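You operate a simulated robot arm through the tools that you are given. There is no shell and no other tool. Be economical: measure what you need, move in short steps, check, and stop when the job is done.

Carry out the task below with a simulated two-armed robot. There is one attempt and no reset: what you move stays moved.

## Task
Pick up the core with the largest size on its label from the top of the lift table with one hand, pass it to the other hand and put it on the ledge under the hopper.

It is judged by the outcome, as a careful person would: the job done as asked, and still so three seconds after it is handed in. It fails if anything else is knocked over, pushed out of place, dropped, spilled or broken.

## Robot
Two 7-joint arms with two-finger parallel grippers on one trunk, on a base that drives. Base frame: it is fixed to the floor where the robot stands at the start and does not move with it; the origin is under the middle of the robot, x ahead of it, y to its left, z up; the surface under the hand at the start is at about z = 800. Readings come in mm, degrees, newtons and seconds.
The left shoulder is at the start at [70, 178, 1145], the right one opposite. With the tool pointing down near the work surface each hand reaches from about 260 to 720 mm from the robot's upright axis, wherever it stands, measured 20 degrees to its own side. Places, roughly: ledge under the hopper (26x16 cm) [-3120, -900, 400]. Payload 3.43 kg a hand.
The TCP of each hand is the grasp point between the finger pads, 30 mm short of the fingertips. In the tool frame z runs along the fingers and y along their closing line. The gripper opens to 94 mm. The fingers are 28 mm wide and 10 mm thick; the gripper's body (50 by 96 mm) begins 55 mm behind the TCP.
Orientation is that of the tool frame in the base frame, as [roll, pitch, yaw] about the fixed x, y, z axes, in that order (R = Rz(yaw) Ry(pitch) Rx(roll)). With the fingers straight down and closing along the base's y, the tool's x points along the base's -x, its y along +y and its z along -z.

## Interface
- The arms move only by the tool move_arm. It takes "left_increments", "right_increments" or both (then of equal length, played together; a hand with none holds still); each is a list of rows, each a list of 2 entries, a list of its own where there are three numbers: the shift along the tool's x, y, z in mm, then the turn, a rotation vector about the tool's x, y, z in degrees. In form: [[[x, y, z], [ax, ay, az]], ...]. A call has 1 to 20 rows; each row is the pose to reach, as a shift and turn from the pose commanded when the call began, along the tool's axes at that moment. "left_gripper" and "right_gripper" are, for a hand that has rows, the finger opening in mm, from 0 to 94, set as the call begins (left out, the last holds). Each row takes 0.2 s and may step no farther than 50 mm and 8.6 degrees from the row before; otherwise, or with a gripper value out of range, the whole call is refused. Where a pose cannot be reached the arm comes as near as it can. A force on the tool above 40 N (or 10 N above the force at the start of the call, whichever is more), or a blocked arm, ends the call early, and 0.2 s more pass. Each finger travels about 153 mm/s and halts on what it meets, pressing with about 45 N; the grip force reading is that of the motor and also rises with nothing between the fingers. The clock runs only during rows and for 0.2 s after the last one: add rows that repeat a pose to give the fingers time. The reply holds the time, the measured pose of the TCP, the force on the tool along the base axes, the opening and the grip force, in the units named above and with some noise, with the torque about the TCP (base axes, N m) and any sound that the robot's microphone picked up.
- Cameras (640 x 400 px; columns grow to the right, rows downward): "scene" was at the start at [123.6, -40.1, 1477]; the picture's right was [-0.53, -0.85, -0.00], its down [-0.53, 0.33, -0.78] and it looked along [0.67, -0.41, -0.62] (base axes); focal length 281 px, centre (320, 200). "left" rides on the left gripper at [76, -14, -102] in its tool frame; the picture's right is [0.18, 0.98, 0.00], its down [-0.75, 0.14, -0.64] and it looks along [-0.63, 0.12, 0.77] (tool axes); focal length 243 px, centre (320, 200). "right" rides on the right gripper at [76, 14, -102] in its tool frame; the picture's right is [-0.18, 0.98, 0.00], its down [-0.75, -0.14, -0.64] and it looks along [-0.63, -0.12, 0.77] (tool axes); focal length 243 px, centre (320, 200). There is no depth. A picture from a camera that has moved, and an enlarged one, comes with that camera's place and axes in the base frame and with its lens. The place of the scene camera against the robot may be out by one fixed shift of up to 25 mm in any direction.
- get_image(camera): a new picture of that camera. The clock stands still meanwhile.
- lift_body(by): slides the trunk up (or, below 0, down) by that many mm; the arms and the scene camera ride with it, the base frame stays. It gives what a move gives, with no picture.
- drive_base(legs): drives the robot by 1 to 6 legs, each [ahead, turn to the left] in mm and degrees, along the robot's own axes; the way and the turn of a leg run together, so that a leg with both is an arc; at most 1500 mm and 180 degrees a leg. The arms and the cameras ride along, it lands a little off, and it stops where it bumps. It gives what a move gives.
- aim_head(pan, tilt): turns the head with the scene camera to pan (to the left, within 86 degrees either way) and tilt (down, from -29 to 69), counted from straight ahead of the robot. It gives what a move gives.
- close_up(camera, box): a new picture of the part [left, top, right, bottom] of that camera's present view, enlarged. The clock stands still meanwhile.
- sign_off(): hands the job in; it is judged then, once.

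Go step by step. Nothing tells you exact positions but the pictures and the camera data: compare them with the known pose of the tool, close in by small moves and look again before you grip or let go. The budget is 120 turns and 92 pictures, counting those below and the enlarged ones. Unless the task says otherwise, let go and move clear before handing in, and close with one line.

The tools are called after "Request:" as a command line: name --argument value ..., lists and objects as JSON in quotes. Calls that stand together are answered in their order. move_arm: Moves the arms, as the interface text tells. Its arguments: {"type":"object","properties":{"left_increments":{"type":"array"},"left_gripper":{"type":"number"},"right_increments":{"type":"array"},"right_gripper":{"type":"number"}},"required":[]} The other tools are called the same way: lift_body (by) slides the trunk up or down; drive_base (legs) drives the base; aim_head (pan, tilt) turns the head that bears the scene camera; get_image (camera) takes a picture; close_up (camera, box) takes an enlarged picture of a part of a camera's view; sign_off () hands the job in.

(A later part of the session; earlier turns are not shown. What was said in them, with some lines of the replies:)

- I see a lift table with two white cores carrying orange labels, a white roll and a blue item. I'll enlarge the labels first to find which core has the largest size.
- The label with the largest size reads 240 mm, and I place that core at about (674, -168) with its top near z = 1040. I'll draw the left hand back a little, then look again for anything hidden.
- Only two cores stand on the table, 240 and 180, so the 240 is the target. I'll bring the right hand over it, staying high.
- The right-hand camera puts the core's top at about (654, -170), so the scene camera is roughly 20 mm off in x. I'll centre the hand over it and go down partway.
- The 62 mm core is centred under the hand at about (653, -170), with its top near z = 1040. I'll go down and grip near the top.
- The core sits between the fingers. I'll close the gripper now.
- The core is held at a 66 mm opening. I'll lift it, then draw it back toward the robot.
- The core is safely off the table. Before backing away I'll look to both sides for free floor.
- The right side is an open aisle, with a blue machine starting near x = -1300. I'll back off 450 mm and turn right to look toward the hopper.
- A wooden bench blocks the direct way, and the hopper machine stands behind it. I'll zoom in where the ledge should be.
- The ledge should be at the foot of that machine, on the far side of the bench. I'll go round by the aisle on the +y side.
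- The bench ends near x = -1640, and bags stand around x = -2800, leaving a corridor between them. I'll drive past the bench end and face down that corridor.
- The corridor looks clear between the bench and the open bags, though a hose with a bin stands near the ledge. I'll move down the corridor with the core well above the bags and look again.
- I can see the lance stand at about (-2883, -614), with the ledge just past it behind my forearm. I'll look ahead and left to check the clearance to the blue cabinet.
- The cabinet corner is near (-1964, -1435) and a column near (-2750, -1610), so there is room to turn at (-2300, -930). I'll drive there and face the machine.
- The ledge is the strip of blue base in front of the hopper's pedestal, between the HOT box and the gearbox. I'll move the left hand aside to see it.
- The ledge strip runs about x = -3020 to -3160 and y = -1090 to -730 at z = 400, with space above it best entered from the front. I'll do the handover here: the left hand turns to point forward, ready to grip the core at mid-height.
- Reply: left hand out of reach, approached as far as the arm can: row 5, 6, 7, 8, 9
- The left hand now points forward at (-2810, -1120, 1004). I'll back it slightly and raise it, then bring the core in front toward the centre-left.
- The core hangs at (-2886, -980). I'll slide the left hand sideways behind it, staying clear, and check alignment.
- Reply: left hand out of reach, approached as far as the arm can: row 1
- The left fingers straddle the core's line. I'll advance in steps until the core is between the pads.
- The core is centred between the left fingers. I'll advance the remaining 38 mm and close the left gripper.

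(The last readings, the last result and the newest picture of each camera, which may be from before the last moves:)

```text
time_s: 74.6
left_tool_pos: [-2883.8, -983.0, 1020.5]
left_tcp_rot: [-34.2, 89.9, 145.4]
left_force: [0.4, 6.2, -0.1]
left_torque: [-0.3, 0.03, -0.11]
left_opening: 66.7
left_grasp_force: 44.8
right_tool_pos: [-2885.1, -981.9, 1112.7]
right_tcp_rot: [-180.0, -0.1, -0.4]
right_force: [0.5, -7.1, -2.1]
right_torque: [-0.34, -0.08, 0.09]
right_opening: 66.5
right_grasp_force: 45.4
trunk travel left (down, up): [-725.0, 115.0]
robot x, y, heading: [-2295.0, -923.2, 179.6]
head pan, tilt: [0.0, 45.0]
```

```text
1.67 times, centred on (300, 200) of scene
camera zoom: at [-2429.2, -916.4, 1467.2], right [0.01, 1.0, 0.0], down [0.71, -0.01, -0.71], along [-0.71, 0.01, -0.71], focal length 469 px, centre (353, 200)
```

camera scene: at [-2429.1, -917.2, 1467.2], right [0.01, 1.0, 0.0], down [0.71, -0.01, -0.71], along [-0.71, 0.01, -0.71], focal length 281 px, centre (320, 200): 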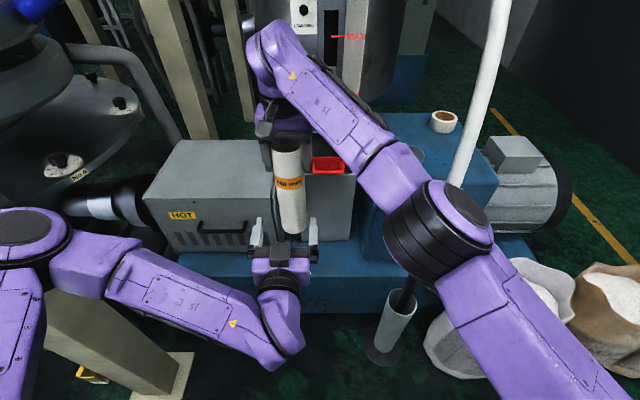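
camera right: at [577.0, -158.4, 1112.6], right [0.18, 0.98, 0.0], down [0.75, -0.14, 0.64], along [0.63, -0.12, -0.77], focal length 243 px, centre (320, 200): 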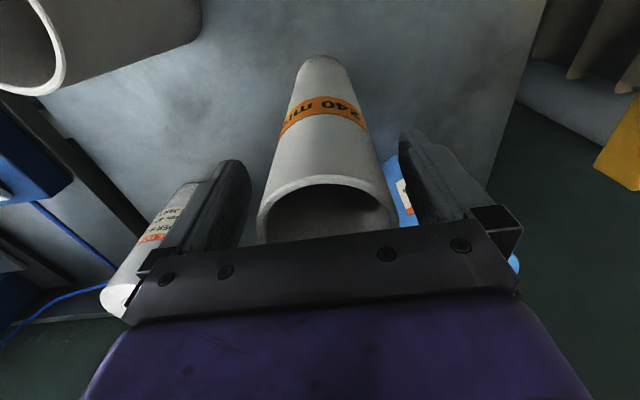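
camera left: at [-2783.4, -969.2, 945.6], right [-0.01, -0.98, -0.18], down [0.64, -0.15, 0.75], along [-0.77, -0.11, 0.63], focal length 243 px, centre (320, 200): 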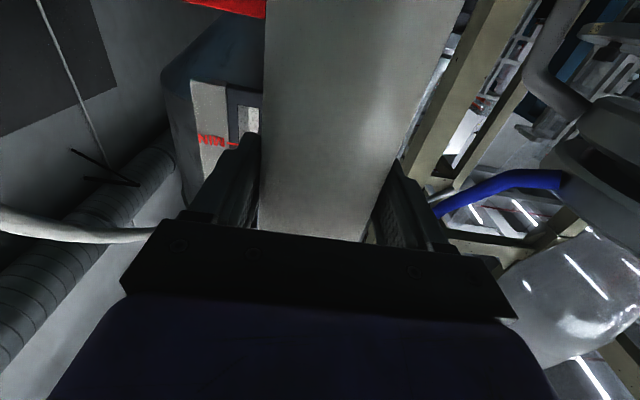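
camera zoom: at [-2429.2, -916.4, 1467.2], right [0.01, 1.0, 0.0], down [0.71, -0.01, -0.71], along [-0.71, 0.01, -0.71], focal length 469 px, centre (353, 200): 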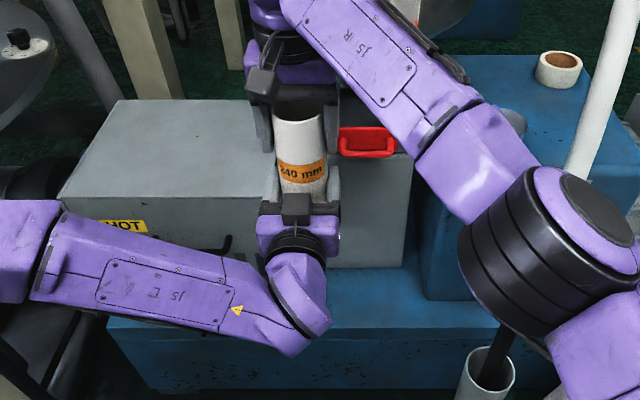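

Both hands hold the core firmly. I'll open the right hand and raise it straight up.

Request:
move_arm --right_increments '[[[0, 0, 0], [0, 0, 0]], [[0, 0, 0], [0, 0, 0]], [[0, 0, -20], [0, 0, 0]], [[0, 0, -50], [0, 0, 0]], [[0, 0, -90], [0, 0, 0]], [[0, 0, -110], [0, 0, 0]], [[0, 0, -110], [0, 0, 0]]]' --right_gripper 94

Request:
get_image --camera "scene"

Request:
get_image --camera "right"

```text
time_s: 76.2
left_tool_pos: [-2886.1, -983.1, 1020.6]
left_tcp_rot: [-144.9, 89.9, 34.5]
left_force: [0.0, 1.0, -0.5]
left_torque: [-0.04, -0.01, 0.04]
left_opening: 66.7
left_grasp_force: 45.4
right_tool_pos: [-2868.5, -953.7, 1204.7]
right_tcp_rot: [179.9, -0.1, -0.5]
right_force: [-0.4, -0.7, -0.8]
right_torque: [-0.01, -0.03, -0.01]
right_opening: 93.9
right_grasp_force: 0.1
right hand out of reach, approached as far as the arm can: row 4, 5, 6, 7
trunk travel left (down, up): [-725.0, 115.0]
robot x, y, heading: [-2299.7, -921.6, 179.6]
head pan, tilt: [0.0, 45.0]
```

```text
57 pictures are left
camera scene: at [-2430.4, -916.9, 1467.1], right [0.01, 1.0, 0.0], down [0.71, -0.01, -0.71], along [-0.71, 0.01, -0.71], focal length 281 px, centre (320, 200)
```

scene: 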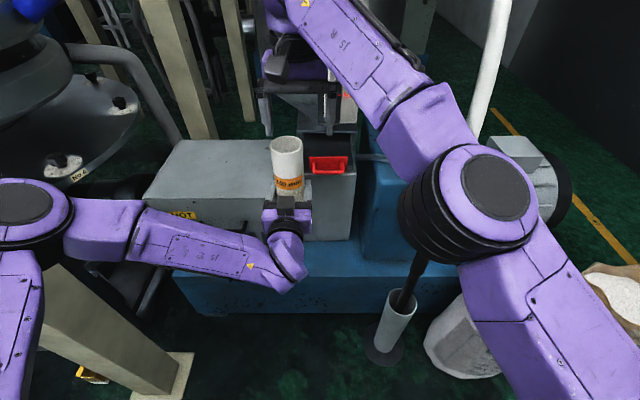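

```text
56 pictures are left
camera right: at [-2792.1, -968.3, 1307.0], right [-0.19, -0.98, 0.0], down [-0.75, 0.15, 0.64], along [-0.63, 0.12, -0.77], focal length 243 px, centre (320, 200)
```

right: 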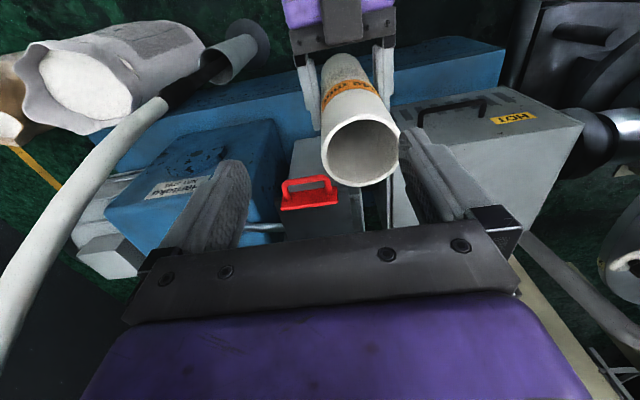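

The left hand alone holds the core. I'll draw the right arm back out of the way.

Request:
move_arm --right_increments '[[[40, -10, 0], [0, 0, 0]], [[75, -45, 0], [0, 0, 0]], [[105, -80, 0], [0, 0, 0]], [[135, -115, 0], [0, 0, 0]], [[165, -150, 0], [0, 0, 0]], [[190, -185, 0], [0, 0, 0]], [[215, -220, 0], [0, 0, 0]], [[240, -255, 0], [0, 0, 0]], [[255, -290, 0], [0, 0, 0]], [[255, -290, 0], [0, 0, 0]]]'

Request:
aim_head --pan -25 --tilt 45

Request:
get_image --camera "scene"

```text
time_s: 78.4
left_tool_pos: [-2884.7, -982.2, 1021.9]
left_tcp_rot: [-143.0, 89.8, 36.6]
left_force: [-0.9, -0.7, -2.9]
left_torque: [0.0, 0.0, -0.01]
left_opening: 66.7
left_grasp_force: 45.0
right_tool_pos: [-2611.7, -667.3, 1202.8]
right_tcp_rot: [-179.9, -0.1, -0.3]
right_force: [-0.8, -0.2, -0.8]
right_torque: [0.02, -0.01, -0.02]
right_opening: 94.0
right_grasp_force: 0.1
right hand out of reach, approached as far as the arm can: row 3, 4, 5, 6, 7, 8
trunk travel left (down, up): [-725.0, 115.0]
robot x, y, heading: [-2294.3, -920.4, 179.8]
head pan, tilt: [0.0, 45.0]
```

```text
time_s: 79.3
left_tool_pos: [-2883.9, -981.9, 1021.7]
left_tcp_rot: [8.2, 90.0, -172.2]
left_force: [0.7, 1.3, -2.5]
left_torque: [0.01, -0.02, 0.02]
left_opening: 66.7
left_grasp_force: 44.5
right_tool_pos: [-2610.1, -666.8, 1203.2]
right_tcp_rot: [180.0, 0.0, -0.5]
right_force: [0.7, -0.4, 0.4]
right_torque: [-0.01, -0.02, 0.0]
right_opening: 93.9
right_grasp_force: 0.1
trunk travel left (down, up): [-725.0, 115.0]
robot x, y, heading: [-2295.0, -917.7, 179.6]
head pan, tilt: [-25.0, 45.0]
```

```text
55 pictures are left
camera scene: at [-2420.8, -881.6, 1467.3], right [0.43, 0.9, 0.0], down [0.64, -0.3, -0.71], along [-0.64, 0.3, -0.71], focal length 281 px, centre (320, 200)
```

scene: 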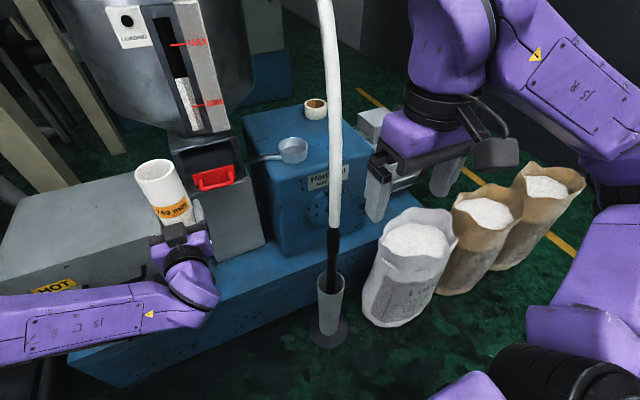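

The right hand is clear of the hose and bags. I'll lower the trunk so the core's bottom ends about 60 mm above the ledge height, still in front of it.

Request:
lift_body --by -220

Request:
get_image --camera "scene"

```text
time_s: 81.7
left_tool_pos: [-2884.4, -982.1, 801.2]
left_tcp_rot: [-45.3, 90.0, 134.1]
left_force: [0.2, 0.7, -1.9]
left_torque: [0.03, 0.02, 0.0]
left_opening: 66.5
left_grasp_force: 45.1
right_tool_pos: [-2609.2, -666.6, 983.4]
right_tcp_rot: [-180.0, 0.1, -0.4]
right_force: [-0.8, -0.7, -0.5]
right_torque: [0.03, 0.0, 0.04]
right_opening: 94.0
right_grasp_force: 0.1
trunk travel left (down, up): [-505.0, 335.0]
robot x, y, heading: [-2298.9, -920.9, 179.8]
head pan, tilt: [-25.0, 45.0]
```

```text
54 pictures are left
camera scene: at [-2421.0, -881.8, 1247.3], right [0.43, 0.9, 0.0], down [0.64, -0.3, -0.71], along [-0.64, 0.3, -0.71], focal length 281 px, centre (320, 200)
```

scene: 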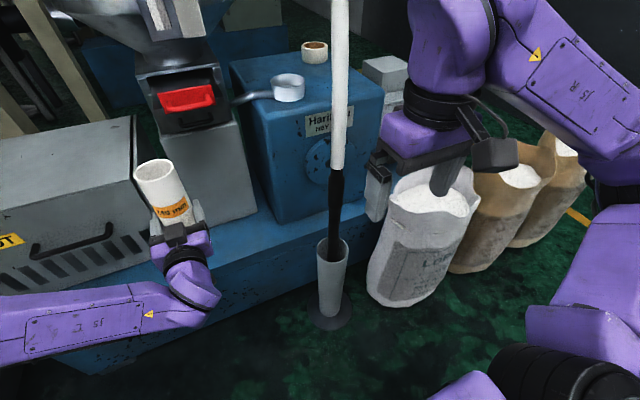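

All clear so far. I'll check the left elbow's surroundings before lowering further.

Request:
aim_head --pan 35 --tilt 45

Request:
get_image --camera "scene"

```text
time_s: 83.0
left_tool_pos: [-2885.2, -982.1, 801.9]
left_tcp_rot: [94.6, 89.9, -85.9]
left_force: [0.4, 0.6, -1.9]
left_torque: [0.02, 0.03, 0.02]
left_opening: 66.7
left_grasp_force: 44.7
right_tool_pos: [-2611.3, -665.9, 984.1]
right_tcp_rot: [-180.0, 0.0, -0.6]
right_force: [0.4, -0.3, 0.7]
right_torque: [-0.02, 0.01, -0.01]
right_opening: 94.0
right_grasp_force: 0.0
trunk travel left (down, up): [-505.0, 335.0]
robot x, y, heading: [-2295.9, -920.1, 179.4]
head pan, tilt: [35.0, 45.0]
```

```text
53 pictures are left
camera scene: at [-2414.9, -962.8, 1247.2], right [-0.57, 0.82, 0.0], down [0.58, 0.4, -0.71], along [-0.58, -0.4, -0.71], focal length 281 px, centre (320, 200)
```

scene: 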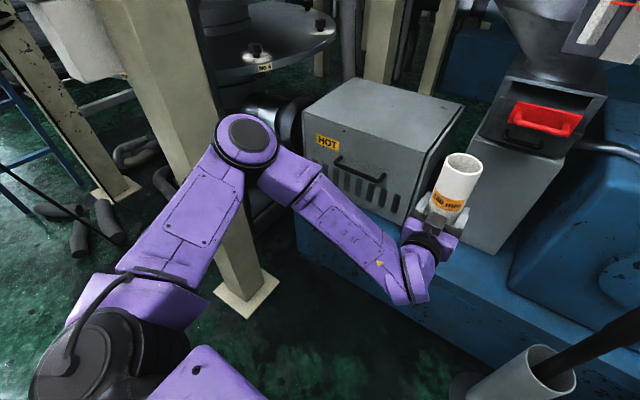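

The left elbow keeps a fair gap to the column, and lowering doesn't change it. I'll lower another 220 mm.

Request:
lift_body --by -220

Request:
aim_head --pan 5 --tilt 40

Request:
get_image --camera "scene"

Request:
get_image --camera "left"

```text
time_s: 85.3
left_tool_pos: [-2885.2, -982.0, 582.4]
left_tcp_rot: [133.2, 90.0, -47.3]
left_force: [0.0, 0.2, -2.4]
left_torque: [-0.02, 0.01, 0.0]
left_opening: 66.8
left_grasp_force: 45.1
right_tool_pos: [-2611.2, -665.4, 762.8]
right_tcp_rot: [-180.0, -0.1, -0.5]
right_force: [-0.1, 0.3, -0.1]
right_torque: [0.02, -0.03, -0.01]
right_opening: 94.1
right_grasp_force: 0.0
trunk travel left (down, up): [-285.0, 555.0]
robot x, y, heading: [-2294.6, -920.7, 179.3]
head pan, tilt: [35.0, 45.0]
```

```text
time_s: 86.2
left_tool_pos: [-2883.2, -982.3, 581.6]
left_tcp_rot: [-92.0, 89.9, 87.6]
left_force: [-0.5, 0.6, -2.1]
left_torque: [0.01, 0.04, 0.01]
left_opening: 66.5
left_grasp_force: 44.9
right_tool_pos: [-2610.9, -666.1, 763.7]
right_tcp_rot: [-179.9, 0.1, -0.6]
right_force: [-0.1, 0.3, 0.6]
right_torque: [0.0, -0.01, 0.0]
right_opening: 94.0
right_grasp_force: 0.0
trunk travel left (down, up): [-285.0, 555.0]
robot x, y, heading: [-2299.8, -917.6, 179.6]
head pan, tilt: [5.0, 40.0]
```

```text
52 pictures are left
camera scene: at [-2432.4, -923.6, 1034.5], right [-0.08, 1.0, 0.0], down [0.64, 0.05, -0.77], along [-0.76, -0.06, -0.64], focal length 281 px, centre (320, 200)
```

scene: 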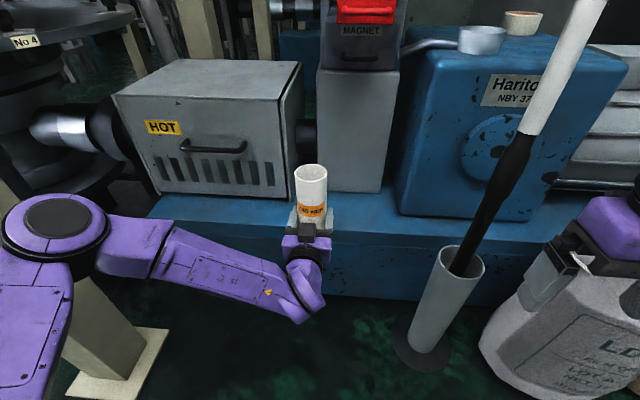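

```text
51 pictures are left
camera left: at [-2783.3, -969.2, 505.5], right [-0.01, -0.98, -0.18], down [0.64, -0.15, 0.75], along [-0.77, -0.11, 0.63], focal length 243 px, centre (320, 200)
```

left: 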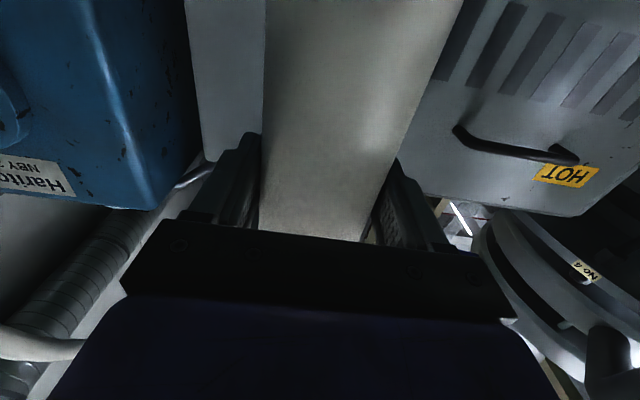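

I'll zoom in on the ledge to locate its front edge and the free strip.

Request:
close_up --camera "scene" --box '[140, 130, 460, 330]'

```text
2.00 times, centred on (300, 230) of scene
camera zoom: at [-2432.4, -923.6, 1034.5], right [-0.08, 1.0, 0.0], down [0.64, 0.05, -0.77], along [-0.76, -0.06, -0.64], focal length 563 px, centre (360, 140)
```

zoom: 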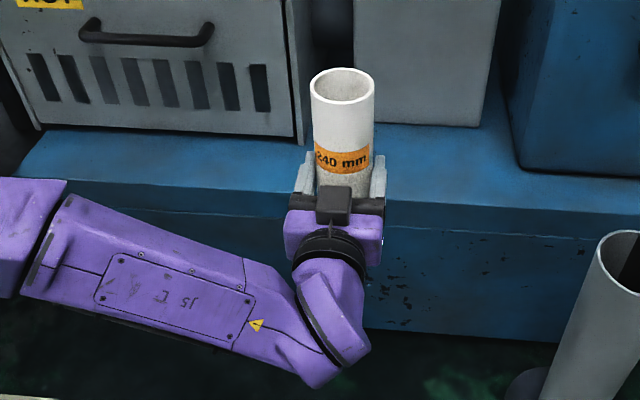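

The scene camera again reads about 20 mm too far. Corrected, the ledge runs from about x = -3035 to -3220, so I'll aim for (-3115, -890). First I slide the core sideways, then part of the way forward.

Request:
move_arm --left_increments '[[[0, -30, 0], [0, 0, 0]], [[0, -60, 0], [0, 0, 0]], [[0, -92, 0], [0, 0, 0]], [[0, -92, 25], [0, 0, 0]], [[0, -92, 55], [0, 0, 0]], [[0, -92, 85], [0, 0, 0]], [[0, -92, 115], [0, 0, 0]], [[0, -92, 145], [0, 0, 0]], [[0, -92, 145], [0, 0, 0]]]'

Request:
get_image --camera "scene"

```text
time_s: 88.2
left_tool_pos: [-3029.5, -888.2, 581.0]
left_tcp_rot: [12.2, 89.9, -168.3]
left_force: [-0.4, -0.4, -2.9]
left_torque: [0.01, -0.03, 0.04]
left_opening: 66.4
left_grasp_force: 44.7
right_tool_pos: [-2610.0, -666.2, 762.5]
right_tcp_rot: [-180.0, 0.0, -0.5]
right_force: [-0.5, 0.0, -0.2]
right_torque: [0.02, 0.02, -0.01]
right_opening: 94.0
right_grasp_force: 0.0
trunk travel left (down, up): [-285.0, 555.0]
robot x, y, heading: [-2299.3, -922.2, 179.4]
head pan, tilt: [5.0, 40.0]
```

```text
49 pictures are left
camera scene: at [-2432.5, -923.4, 1034.5], right [-0.08, 1.0, 0.0], down [0.64, 0.05, -0.77], along [-0.76, -0.06, -0.64], focal length 281 px, centre (320, 200)
```

scene: 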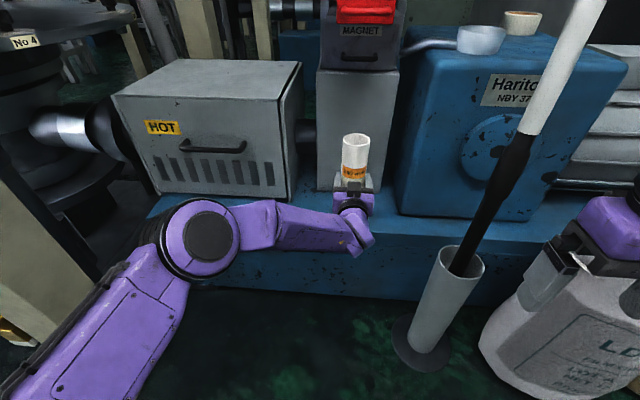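

The path is clear. I'll go forward another 85 mm.

Request:
move_arm --left_increments '[[[0, 0, 30], [0, 0, 0]], [[0, 0, 60], [0, 0, 0]], [[0, 0, 85], [0, 0, 0]], [[0, 0, 85], [0, 0, 0]]]'

Request:
close_up --camera "scene" --box '[240, 100, 480, 260]'

Request:
get_image --camera "left"

```text
time_s: 89.2
left_tool_pos: [-3105.6, -886.5, 580.7]
left_tcp_rot: [167.4, 89.8, -13.1]
left_force: [0.0, 0.0, -2.4]
left_torque: [0.0, 0.01, 0.02]
left_opening: 66.5
left_grasp_force: 45.2
left hand out of reach, approached as far as the arm can: row 3, 4
right_tool_pos: [-2610.7, -667.1, 762.7]
right_tcp_rot: [179.9, 0.0, -0.5]
right_force: [-0.2, 0.2, -0.1]
right_torque: [0.0, 0.02, 0.04]
right_opening: 93.9
right_grasp_force: 0.1
trunk travel left (down, up): [-285.0, 555.0]
robot x, y, heading: [-2297.4, -922.2, 179.5]
head pan, tilt: [5.0, 40.0]
```

```text
2.50 times, centred on (360, 180) of scene
camera zoom: at [-2432.7, -923.3, 1034.4], right [-0.08, 1.0, 0.0], down [0.64, 0.05, -0.77], along [-0.76, -0.06, -0.64], focal length 703 px, centre (220, 250)
```

zoom: 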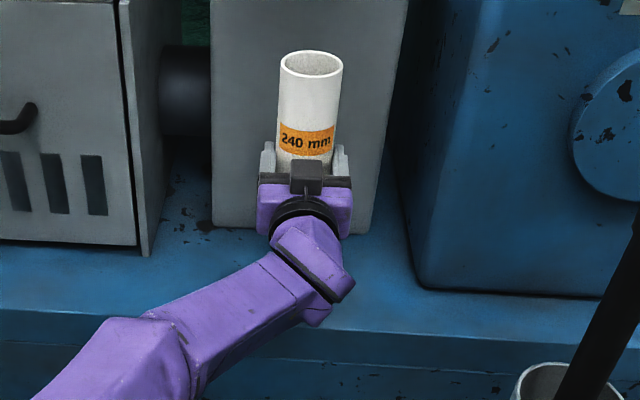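

```text
47 pictures are left
camera left: at [-3004.7, -874.1, 505.1], right [-0.01, -0.98, -0.18], down [0.64, -0.15, 0.75], along [-0.77, -0.11, 0.63], focal length 243 px, centre (320, 200)
```

left: 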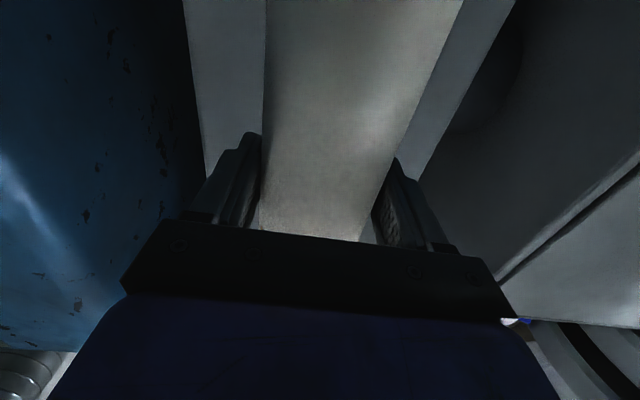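

The core is over the ledge at x = -3105, at the arm's limit. I'll ease the base ahead 25 mm to sit deeper on the ledge, then lower with the trunk.

Request:
drive_base --legs '[[25, 0]]'

Request:
lift_body --by -40

Request:
get_image --camera "scene"

Request:
get_image --camera "right"

```text
time_s: 90.0
left_tool_pos: [-3130.8, -887.2, 579.8]
left_tcp_rot: [-177.8, 89.9, 1.5]
left_force: [-0.2, 0.6, -2.4]
left_torque: [-0.02, -0.04, -0.02]
left_opening: 66.2
left_grasp_force: 45.3
right_tool_pos: [-2636.3, -667.4, 763.1]
right_tcp_rot: [180.0, -0.1, -0.5]
right_force: [-0.9, 0.0, 0.1]
right_torque: [-0.01, -0.02, 0.0]
right_opening: 94.1
right_grasp_force: 0.0
trunk travel left (down, up): [-285.0, 555.0]
robot x, y, heading: [-2320.4, -921.4, 179.6]
head pan, tilt: [5.0, 40.0]
```

```text
time_s: 90.9
left_tool_pos: [-3131.1, -886.0, 541.9]
left_tcp_rot: [102.4, 89.9, -78.1]
left_force: [-0.5, 0.6, -2.4]
left_torque: [-0.01, -0.04, 0.0]
left_opening: 66.3
left_grasp_force: 45.5
right_tool_pos: [-2635.0, -666.1, 722.9]
right_tcp_rot: [180.0, 0.0, -0.5]
right_force: [0.4, -0.5, 0.4]
right_torque: [-0.02, 0.01, 0.0]
right_opening: 94.0
right_grasp_force: 0.1
trunk travel left (down, up): [-245.0, 595.0]
robot x, y, heading: [-2323.4, -919.8, 179.5]
head pan, tilt: [5.0, 40.0]
```

```text
46 pictures are left
camera scene: at [-2457.6, -923.2, 994.5], right [-0.08, 1.0, 0.0], down [0.64, 0.05, -0.77], along [-0.76, -0.06, -0.64], focal length 281 px, centre (320, 200)
```

scene: 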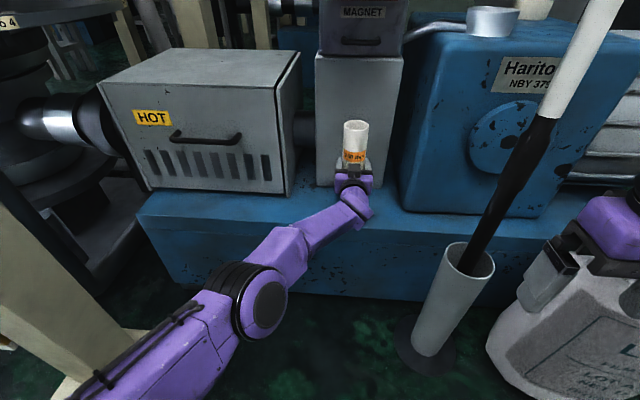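

```text
45 pictures are left
camera right: at [-2559.2, -681.0, 824.9], right [-0.19, -0.98, 0.0], down [-0.75, 0.15, 0.64], along [-0.63, 0.12, -0.77], focal length 243 px, centre (320, 200)
```

right: 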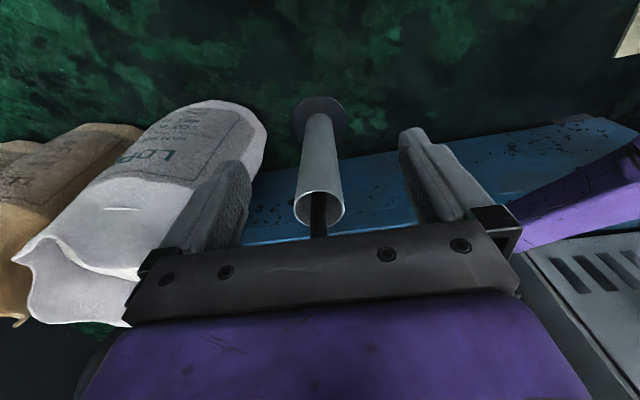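

The core's bottom should be about 20 mm above the ledge. I'll lower in small trunk steps, watching the force.

Request:
lift_body --by -14

Request:
lift_body --by -4

Request:
close_up --camera "scene" --box '[280, 100, 440, 240]'

```text
time_s: 91.5
left_tool_pos: [-3131.6, -887.0, 526.7]
left_tcp_rot: [60.7, 90.0, -119.9]
left_force: [-0.6, -0.4, -1.8]
left_torque: [-0.01, -0.04, -0.01]
left_opening: 66.4
left_grasp_force: 45.1
right_tool_pos: [-2636.9, -666.6, 709.3]
right_tcp_rot: [-180.0, 0.0, -0.5]
right_force: [0.1, -1.5, -0.7]
right_torque: [-0.01, -0.01, 0.02]
right_opening: 93.8
right_grasp_force: 0.0
trunk travel left (down, up): [-231.0, 609.0]
robot x, y, heading: [-2324.0, -920.5, 179.5]
head pan, tilt: [5.0, 40.0]
```

```text
time_s: 92.0
left_tool_pos: [-3131.4, -886.9, 523.3]
left_tcp_rot: [-143.4, 89.9, 35.9]
left_force: [0.3, -0.5, -2.4]
left_torque: [0.02, -0.01, 0.01]
left_opening: 66.5
left_grasp_force: 44.9
right_tool_pos: [-2636.0, -666.2, 705.7]
right_tcp_rot: [-180.0, 0.0, -0.5]
right_force: [0.8, -0.9, 0.6]
right_torque: [-0.01, -0.04, 0.0]
right_opening: 94.3
right_grasp_force: 0.0
trunk travel left (down, up): [-227.0, 613.0]
robot x, y, heading: [-2322.6, -920.0, 179.2]
head pan, tilt: [5.0, 40.0]
```

```text
2.86 times, centred on (360, 170) of scene
camera zoom: at [-2457.7, -923.1, 976.5], right [-0.08, 1.0, 0.0], down [0.64, 0.05, -0.77], along [-0.76, -0.06, -0.64], focal length 804 px, centre (206, 286)
```

zoom: 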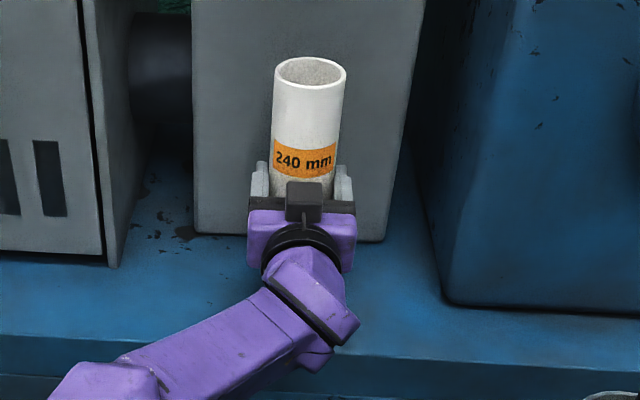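

No contact yet. I'll continue in 3 mm steps, watching the force.

Request:
lift_body --by -3

Request:
lift_body --by -2

```text
time_s: 92.5
left_tool_pos: [-3131.1, -887.0, 522.7]
left_tcp_rot: [-6.2, 89.8, 173.3]
left_force: [-0.5, -0.2, 2.3]
left_torque: [0.2, 0.08, 0.01]
left_opening: 66.3
left_grasp_force: 44.7
right_tool_pos: [-2635.5, -667.4, 702.7]
right_tcp_rot: [-179.9, 0.0, -0.5]
right_force: [0.9, -0.5, -0.3]
right_torque: [0.02, 0.03, 0.03]
right_opening: 94.0
right_grasp_force: 0.1
trunk travel left (down, up): [-224.0, 616.0]
robot x, y, heading: [-2319.5, -924.5, 179.4]
head pan, tilt: [5.0, 40.0]
```

```text
time_s: 93.1
left_tool_pos: [-3130.8, -885.5, 522.6]
left_tcp_rot: [2.8, 89.7, -177.7]
left_force: [-2.0, 2.4, 11.0]
left_torque: [0.21, -0.06, 0.02]
left_opening: 66.3
left_grasp_force: 45.1
right_tool_pos: [-2634.9, -666.1, 700.8]
right_tcp_rot: [179.9, 0.1, -0.6]
right_force: [0.3, 0.2, 0.4]
right_torque: [0.01, 0.0, -0.01]
right_opening: 94.0
right_grasp_force: 0.1
trunk travel left (down, up): [-222.0, 618.0]
robot x, y, heading: [-2319.6, -922.0, 179.4]
head pan, tilt: [5.0, 40.0]
```

The core is standing on the ledge. I'll relieve the pressure slightly and then open the left gripper.

Request:
lift_body --by 2

Request:
move_arm --left_increments '[[[0, 0, 0], [0, 0, 0]], [[0, 0, 0], [0, 0, 0]], [[0, 0, 0], [0, 0, 0]]]' --left_gripper 94

Request:
close_up --camera "scene" --box '[280, 100, 440, 240]'

Request:
get_image --camera "left"

```text
time_s: 93.6
left_tool_pos: [-3131.0, -886.2, 522.6]
left_tcp_rot: [-175.6, 90.0, 3.9]
left_force: [-3.8, 0.6, 9.8]
left_torque: [0.19, 0.51, 0.08]
left_opening: 66.2
left_grasp_force: 45.0
right_tool_pos: [-2634.2, -666.4, 703.2]
right_tcp_rot: [-180.0, 0.1, -0.6]
right_force: [-0.4, 0.1, -0.2]
right_torque: [0.03, 0.0, 0.0]
right_opening: 94.0
right_grasp_force: 0.0
trunk travel left (down, up): [-224.0, 616.0]
robot x, y, heading: [-2322.9, -922.9, 179.5]
head pan, tilt: [5.0, 40.0]
```

```text
time_s: 94.4
left_tool_pos: [-3130.7, -886.9, 520.6]
left_tcp_rot: [-160.4, 89.9, 19.1]
left_force: [0.4, 0.1, 0.3]
left_torque: [0.02, -0.01, 0.0]
left_opening: 93.9
left_grasp_force: 0.1
right_tool_pos: [-2635.7, -666.1, 702.1]
right_tcp_rot: [-179.9, 0.0, -0.5]
right_force: [0.0, 0.3, 0.3]
right_torque: [0.01, 0.01, -0.03]
right_opening: 94.0
right_grasp_force: 0.1
trunk travel left (down, up): [-224.0, 616.0]
robot x, y, heading: [-2325.3, -919.3, 179.2]
head pan, tilt: [5.0, 40.0]
```

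```text
2.86 times, centred on (360, 170) of scene
camera zoom: at [-2457.5, -923.1, 973.5], right [-0.08, 1.0, 0.0], down [0.64, 0.05, -0.77], along [-0.76, -0.06, -0.64], focal length 804 px, centre (206, 286)
```

zoom: 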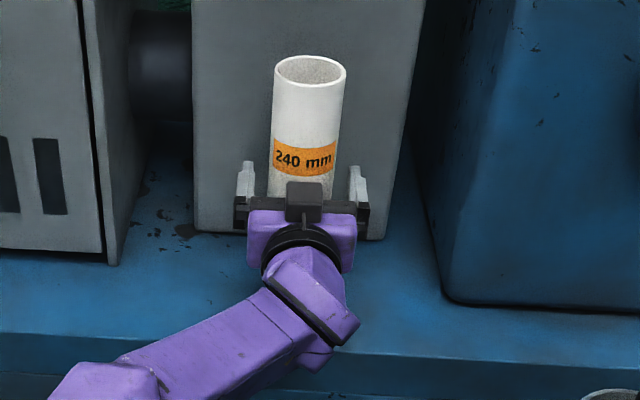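

```text
42 pictures are left
camera left: at [-3029.9, -874.0, 444.7], right [-0.01, -0.98, -0.18], down [0.64, -0.15, 0.75], along [-0.77, -0.11, 0.63], focal length 243 px, centre (320, 200)
```

left: 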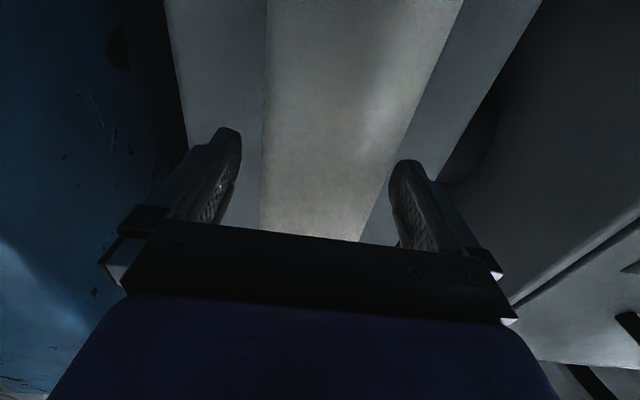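

The core stands free on the ledge with the fingers open. I'll withdraw the left hand straight back.

Request:
move_arm --left_increments '[[[0, 0, -15], [0, 0, 0]], [[0, 0, -30], [0, 0, 0]], [[0, 0, -50], [0, 0, 0]], [[0, 0, -75], [0, 0, 0]], [[0, 0, -105], [0, 0, 0]], [[0, 0, -140], [0, 0, 0]], [[0, 0, -180], [0, 0, 0]]]'

Request:
get_image --camera "scene"

Request:
get_image --camera "left"

```text
time_s: 96.0
left_tool_pos: [-2951.8, -887.9, 520.2]
left_tcp_rot: [-23.3, 89.9, 156.1]
left_force: [1.2, -0.1, -0.4]
left_torque: [0.0, 0.03, -0.01]
left_opening: 93.9
left_grasp_force: 0.1
right_tool_pos: [-2635.8, -666.1, 701.5]
right_tcp_rot: [180.0, 0.0, -0.4]
right_force: [0.5, -0.4, 0.6]
right_torque: [0.03, 0.03, 0.03]
right_opening: 94.0
right_grasp_force: 0.0
trunk travel left (down, up): [-224.0, 616.0]
robot x, y, heading: [-2319.3, -920.3, 179.3]
head pan, tilt: [5.0, 40.0]
```

```text
41 pictures are left
camera scene: at [-2457.5, -923.3, 973.5], right [-0.08, 1.0, 0.0], down [0.64, 0.05, -0.77], along [-0.76, -0.06, -0.64], focal length 281 px, centre (320, 200)
```

scene: 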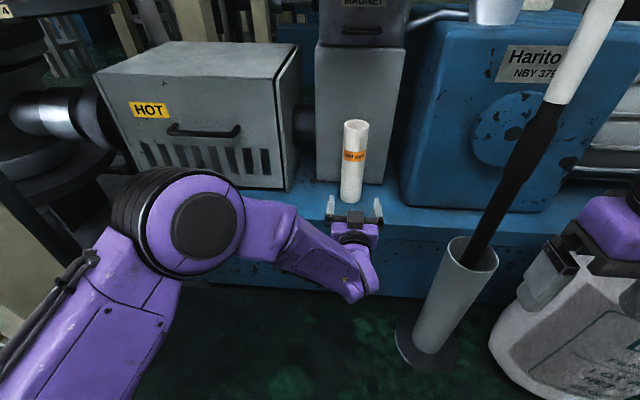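

```text
40 pictures are left
camera left: at [-2851.7, -874.9, 445.1], right [-0.01, -0.98, -0.18], down [0.64, -0.15, 0.75], along [-0.77, -0.11, 0.63], focal length 243 px, centre (320, 200)
```

left: 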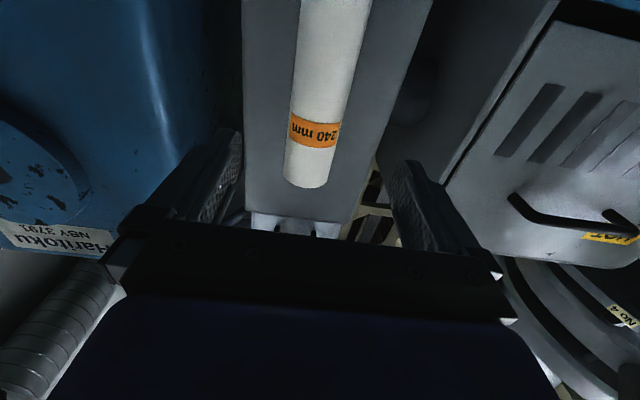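

The 240 mm core stands upright on the ledge under the hopper, both hands are clear, and nothing else was disturbed. I'm handing the job in.

Request:
sign_off

```text
The job is handed in.
```

The 240 mm core, the largest size on the table, went from the right hand to the left and now stands upright on the ledge under the hopper.
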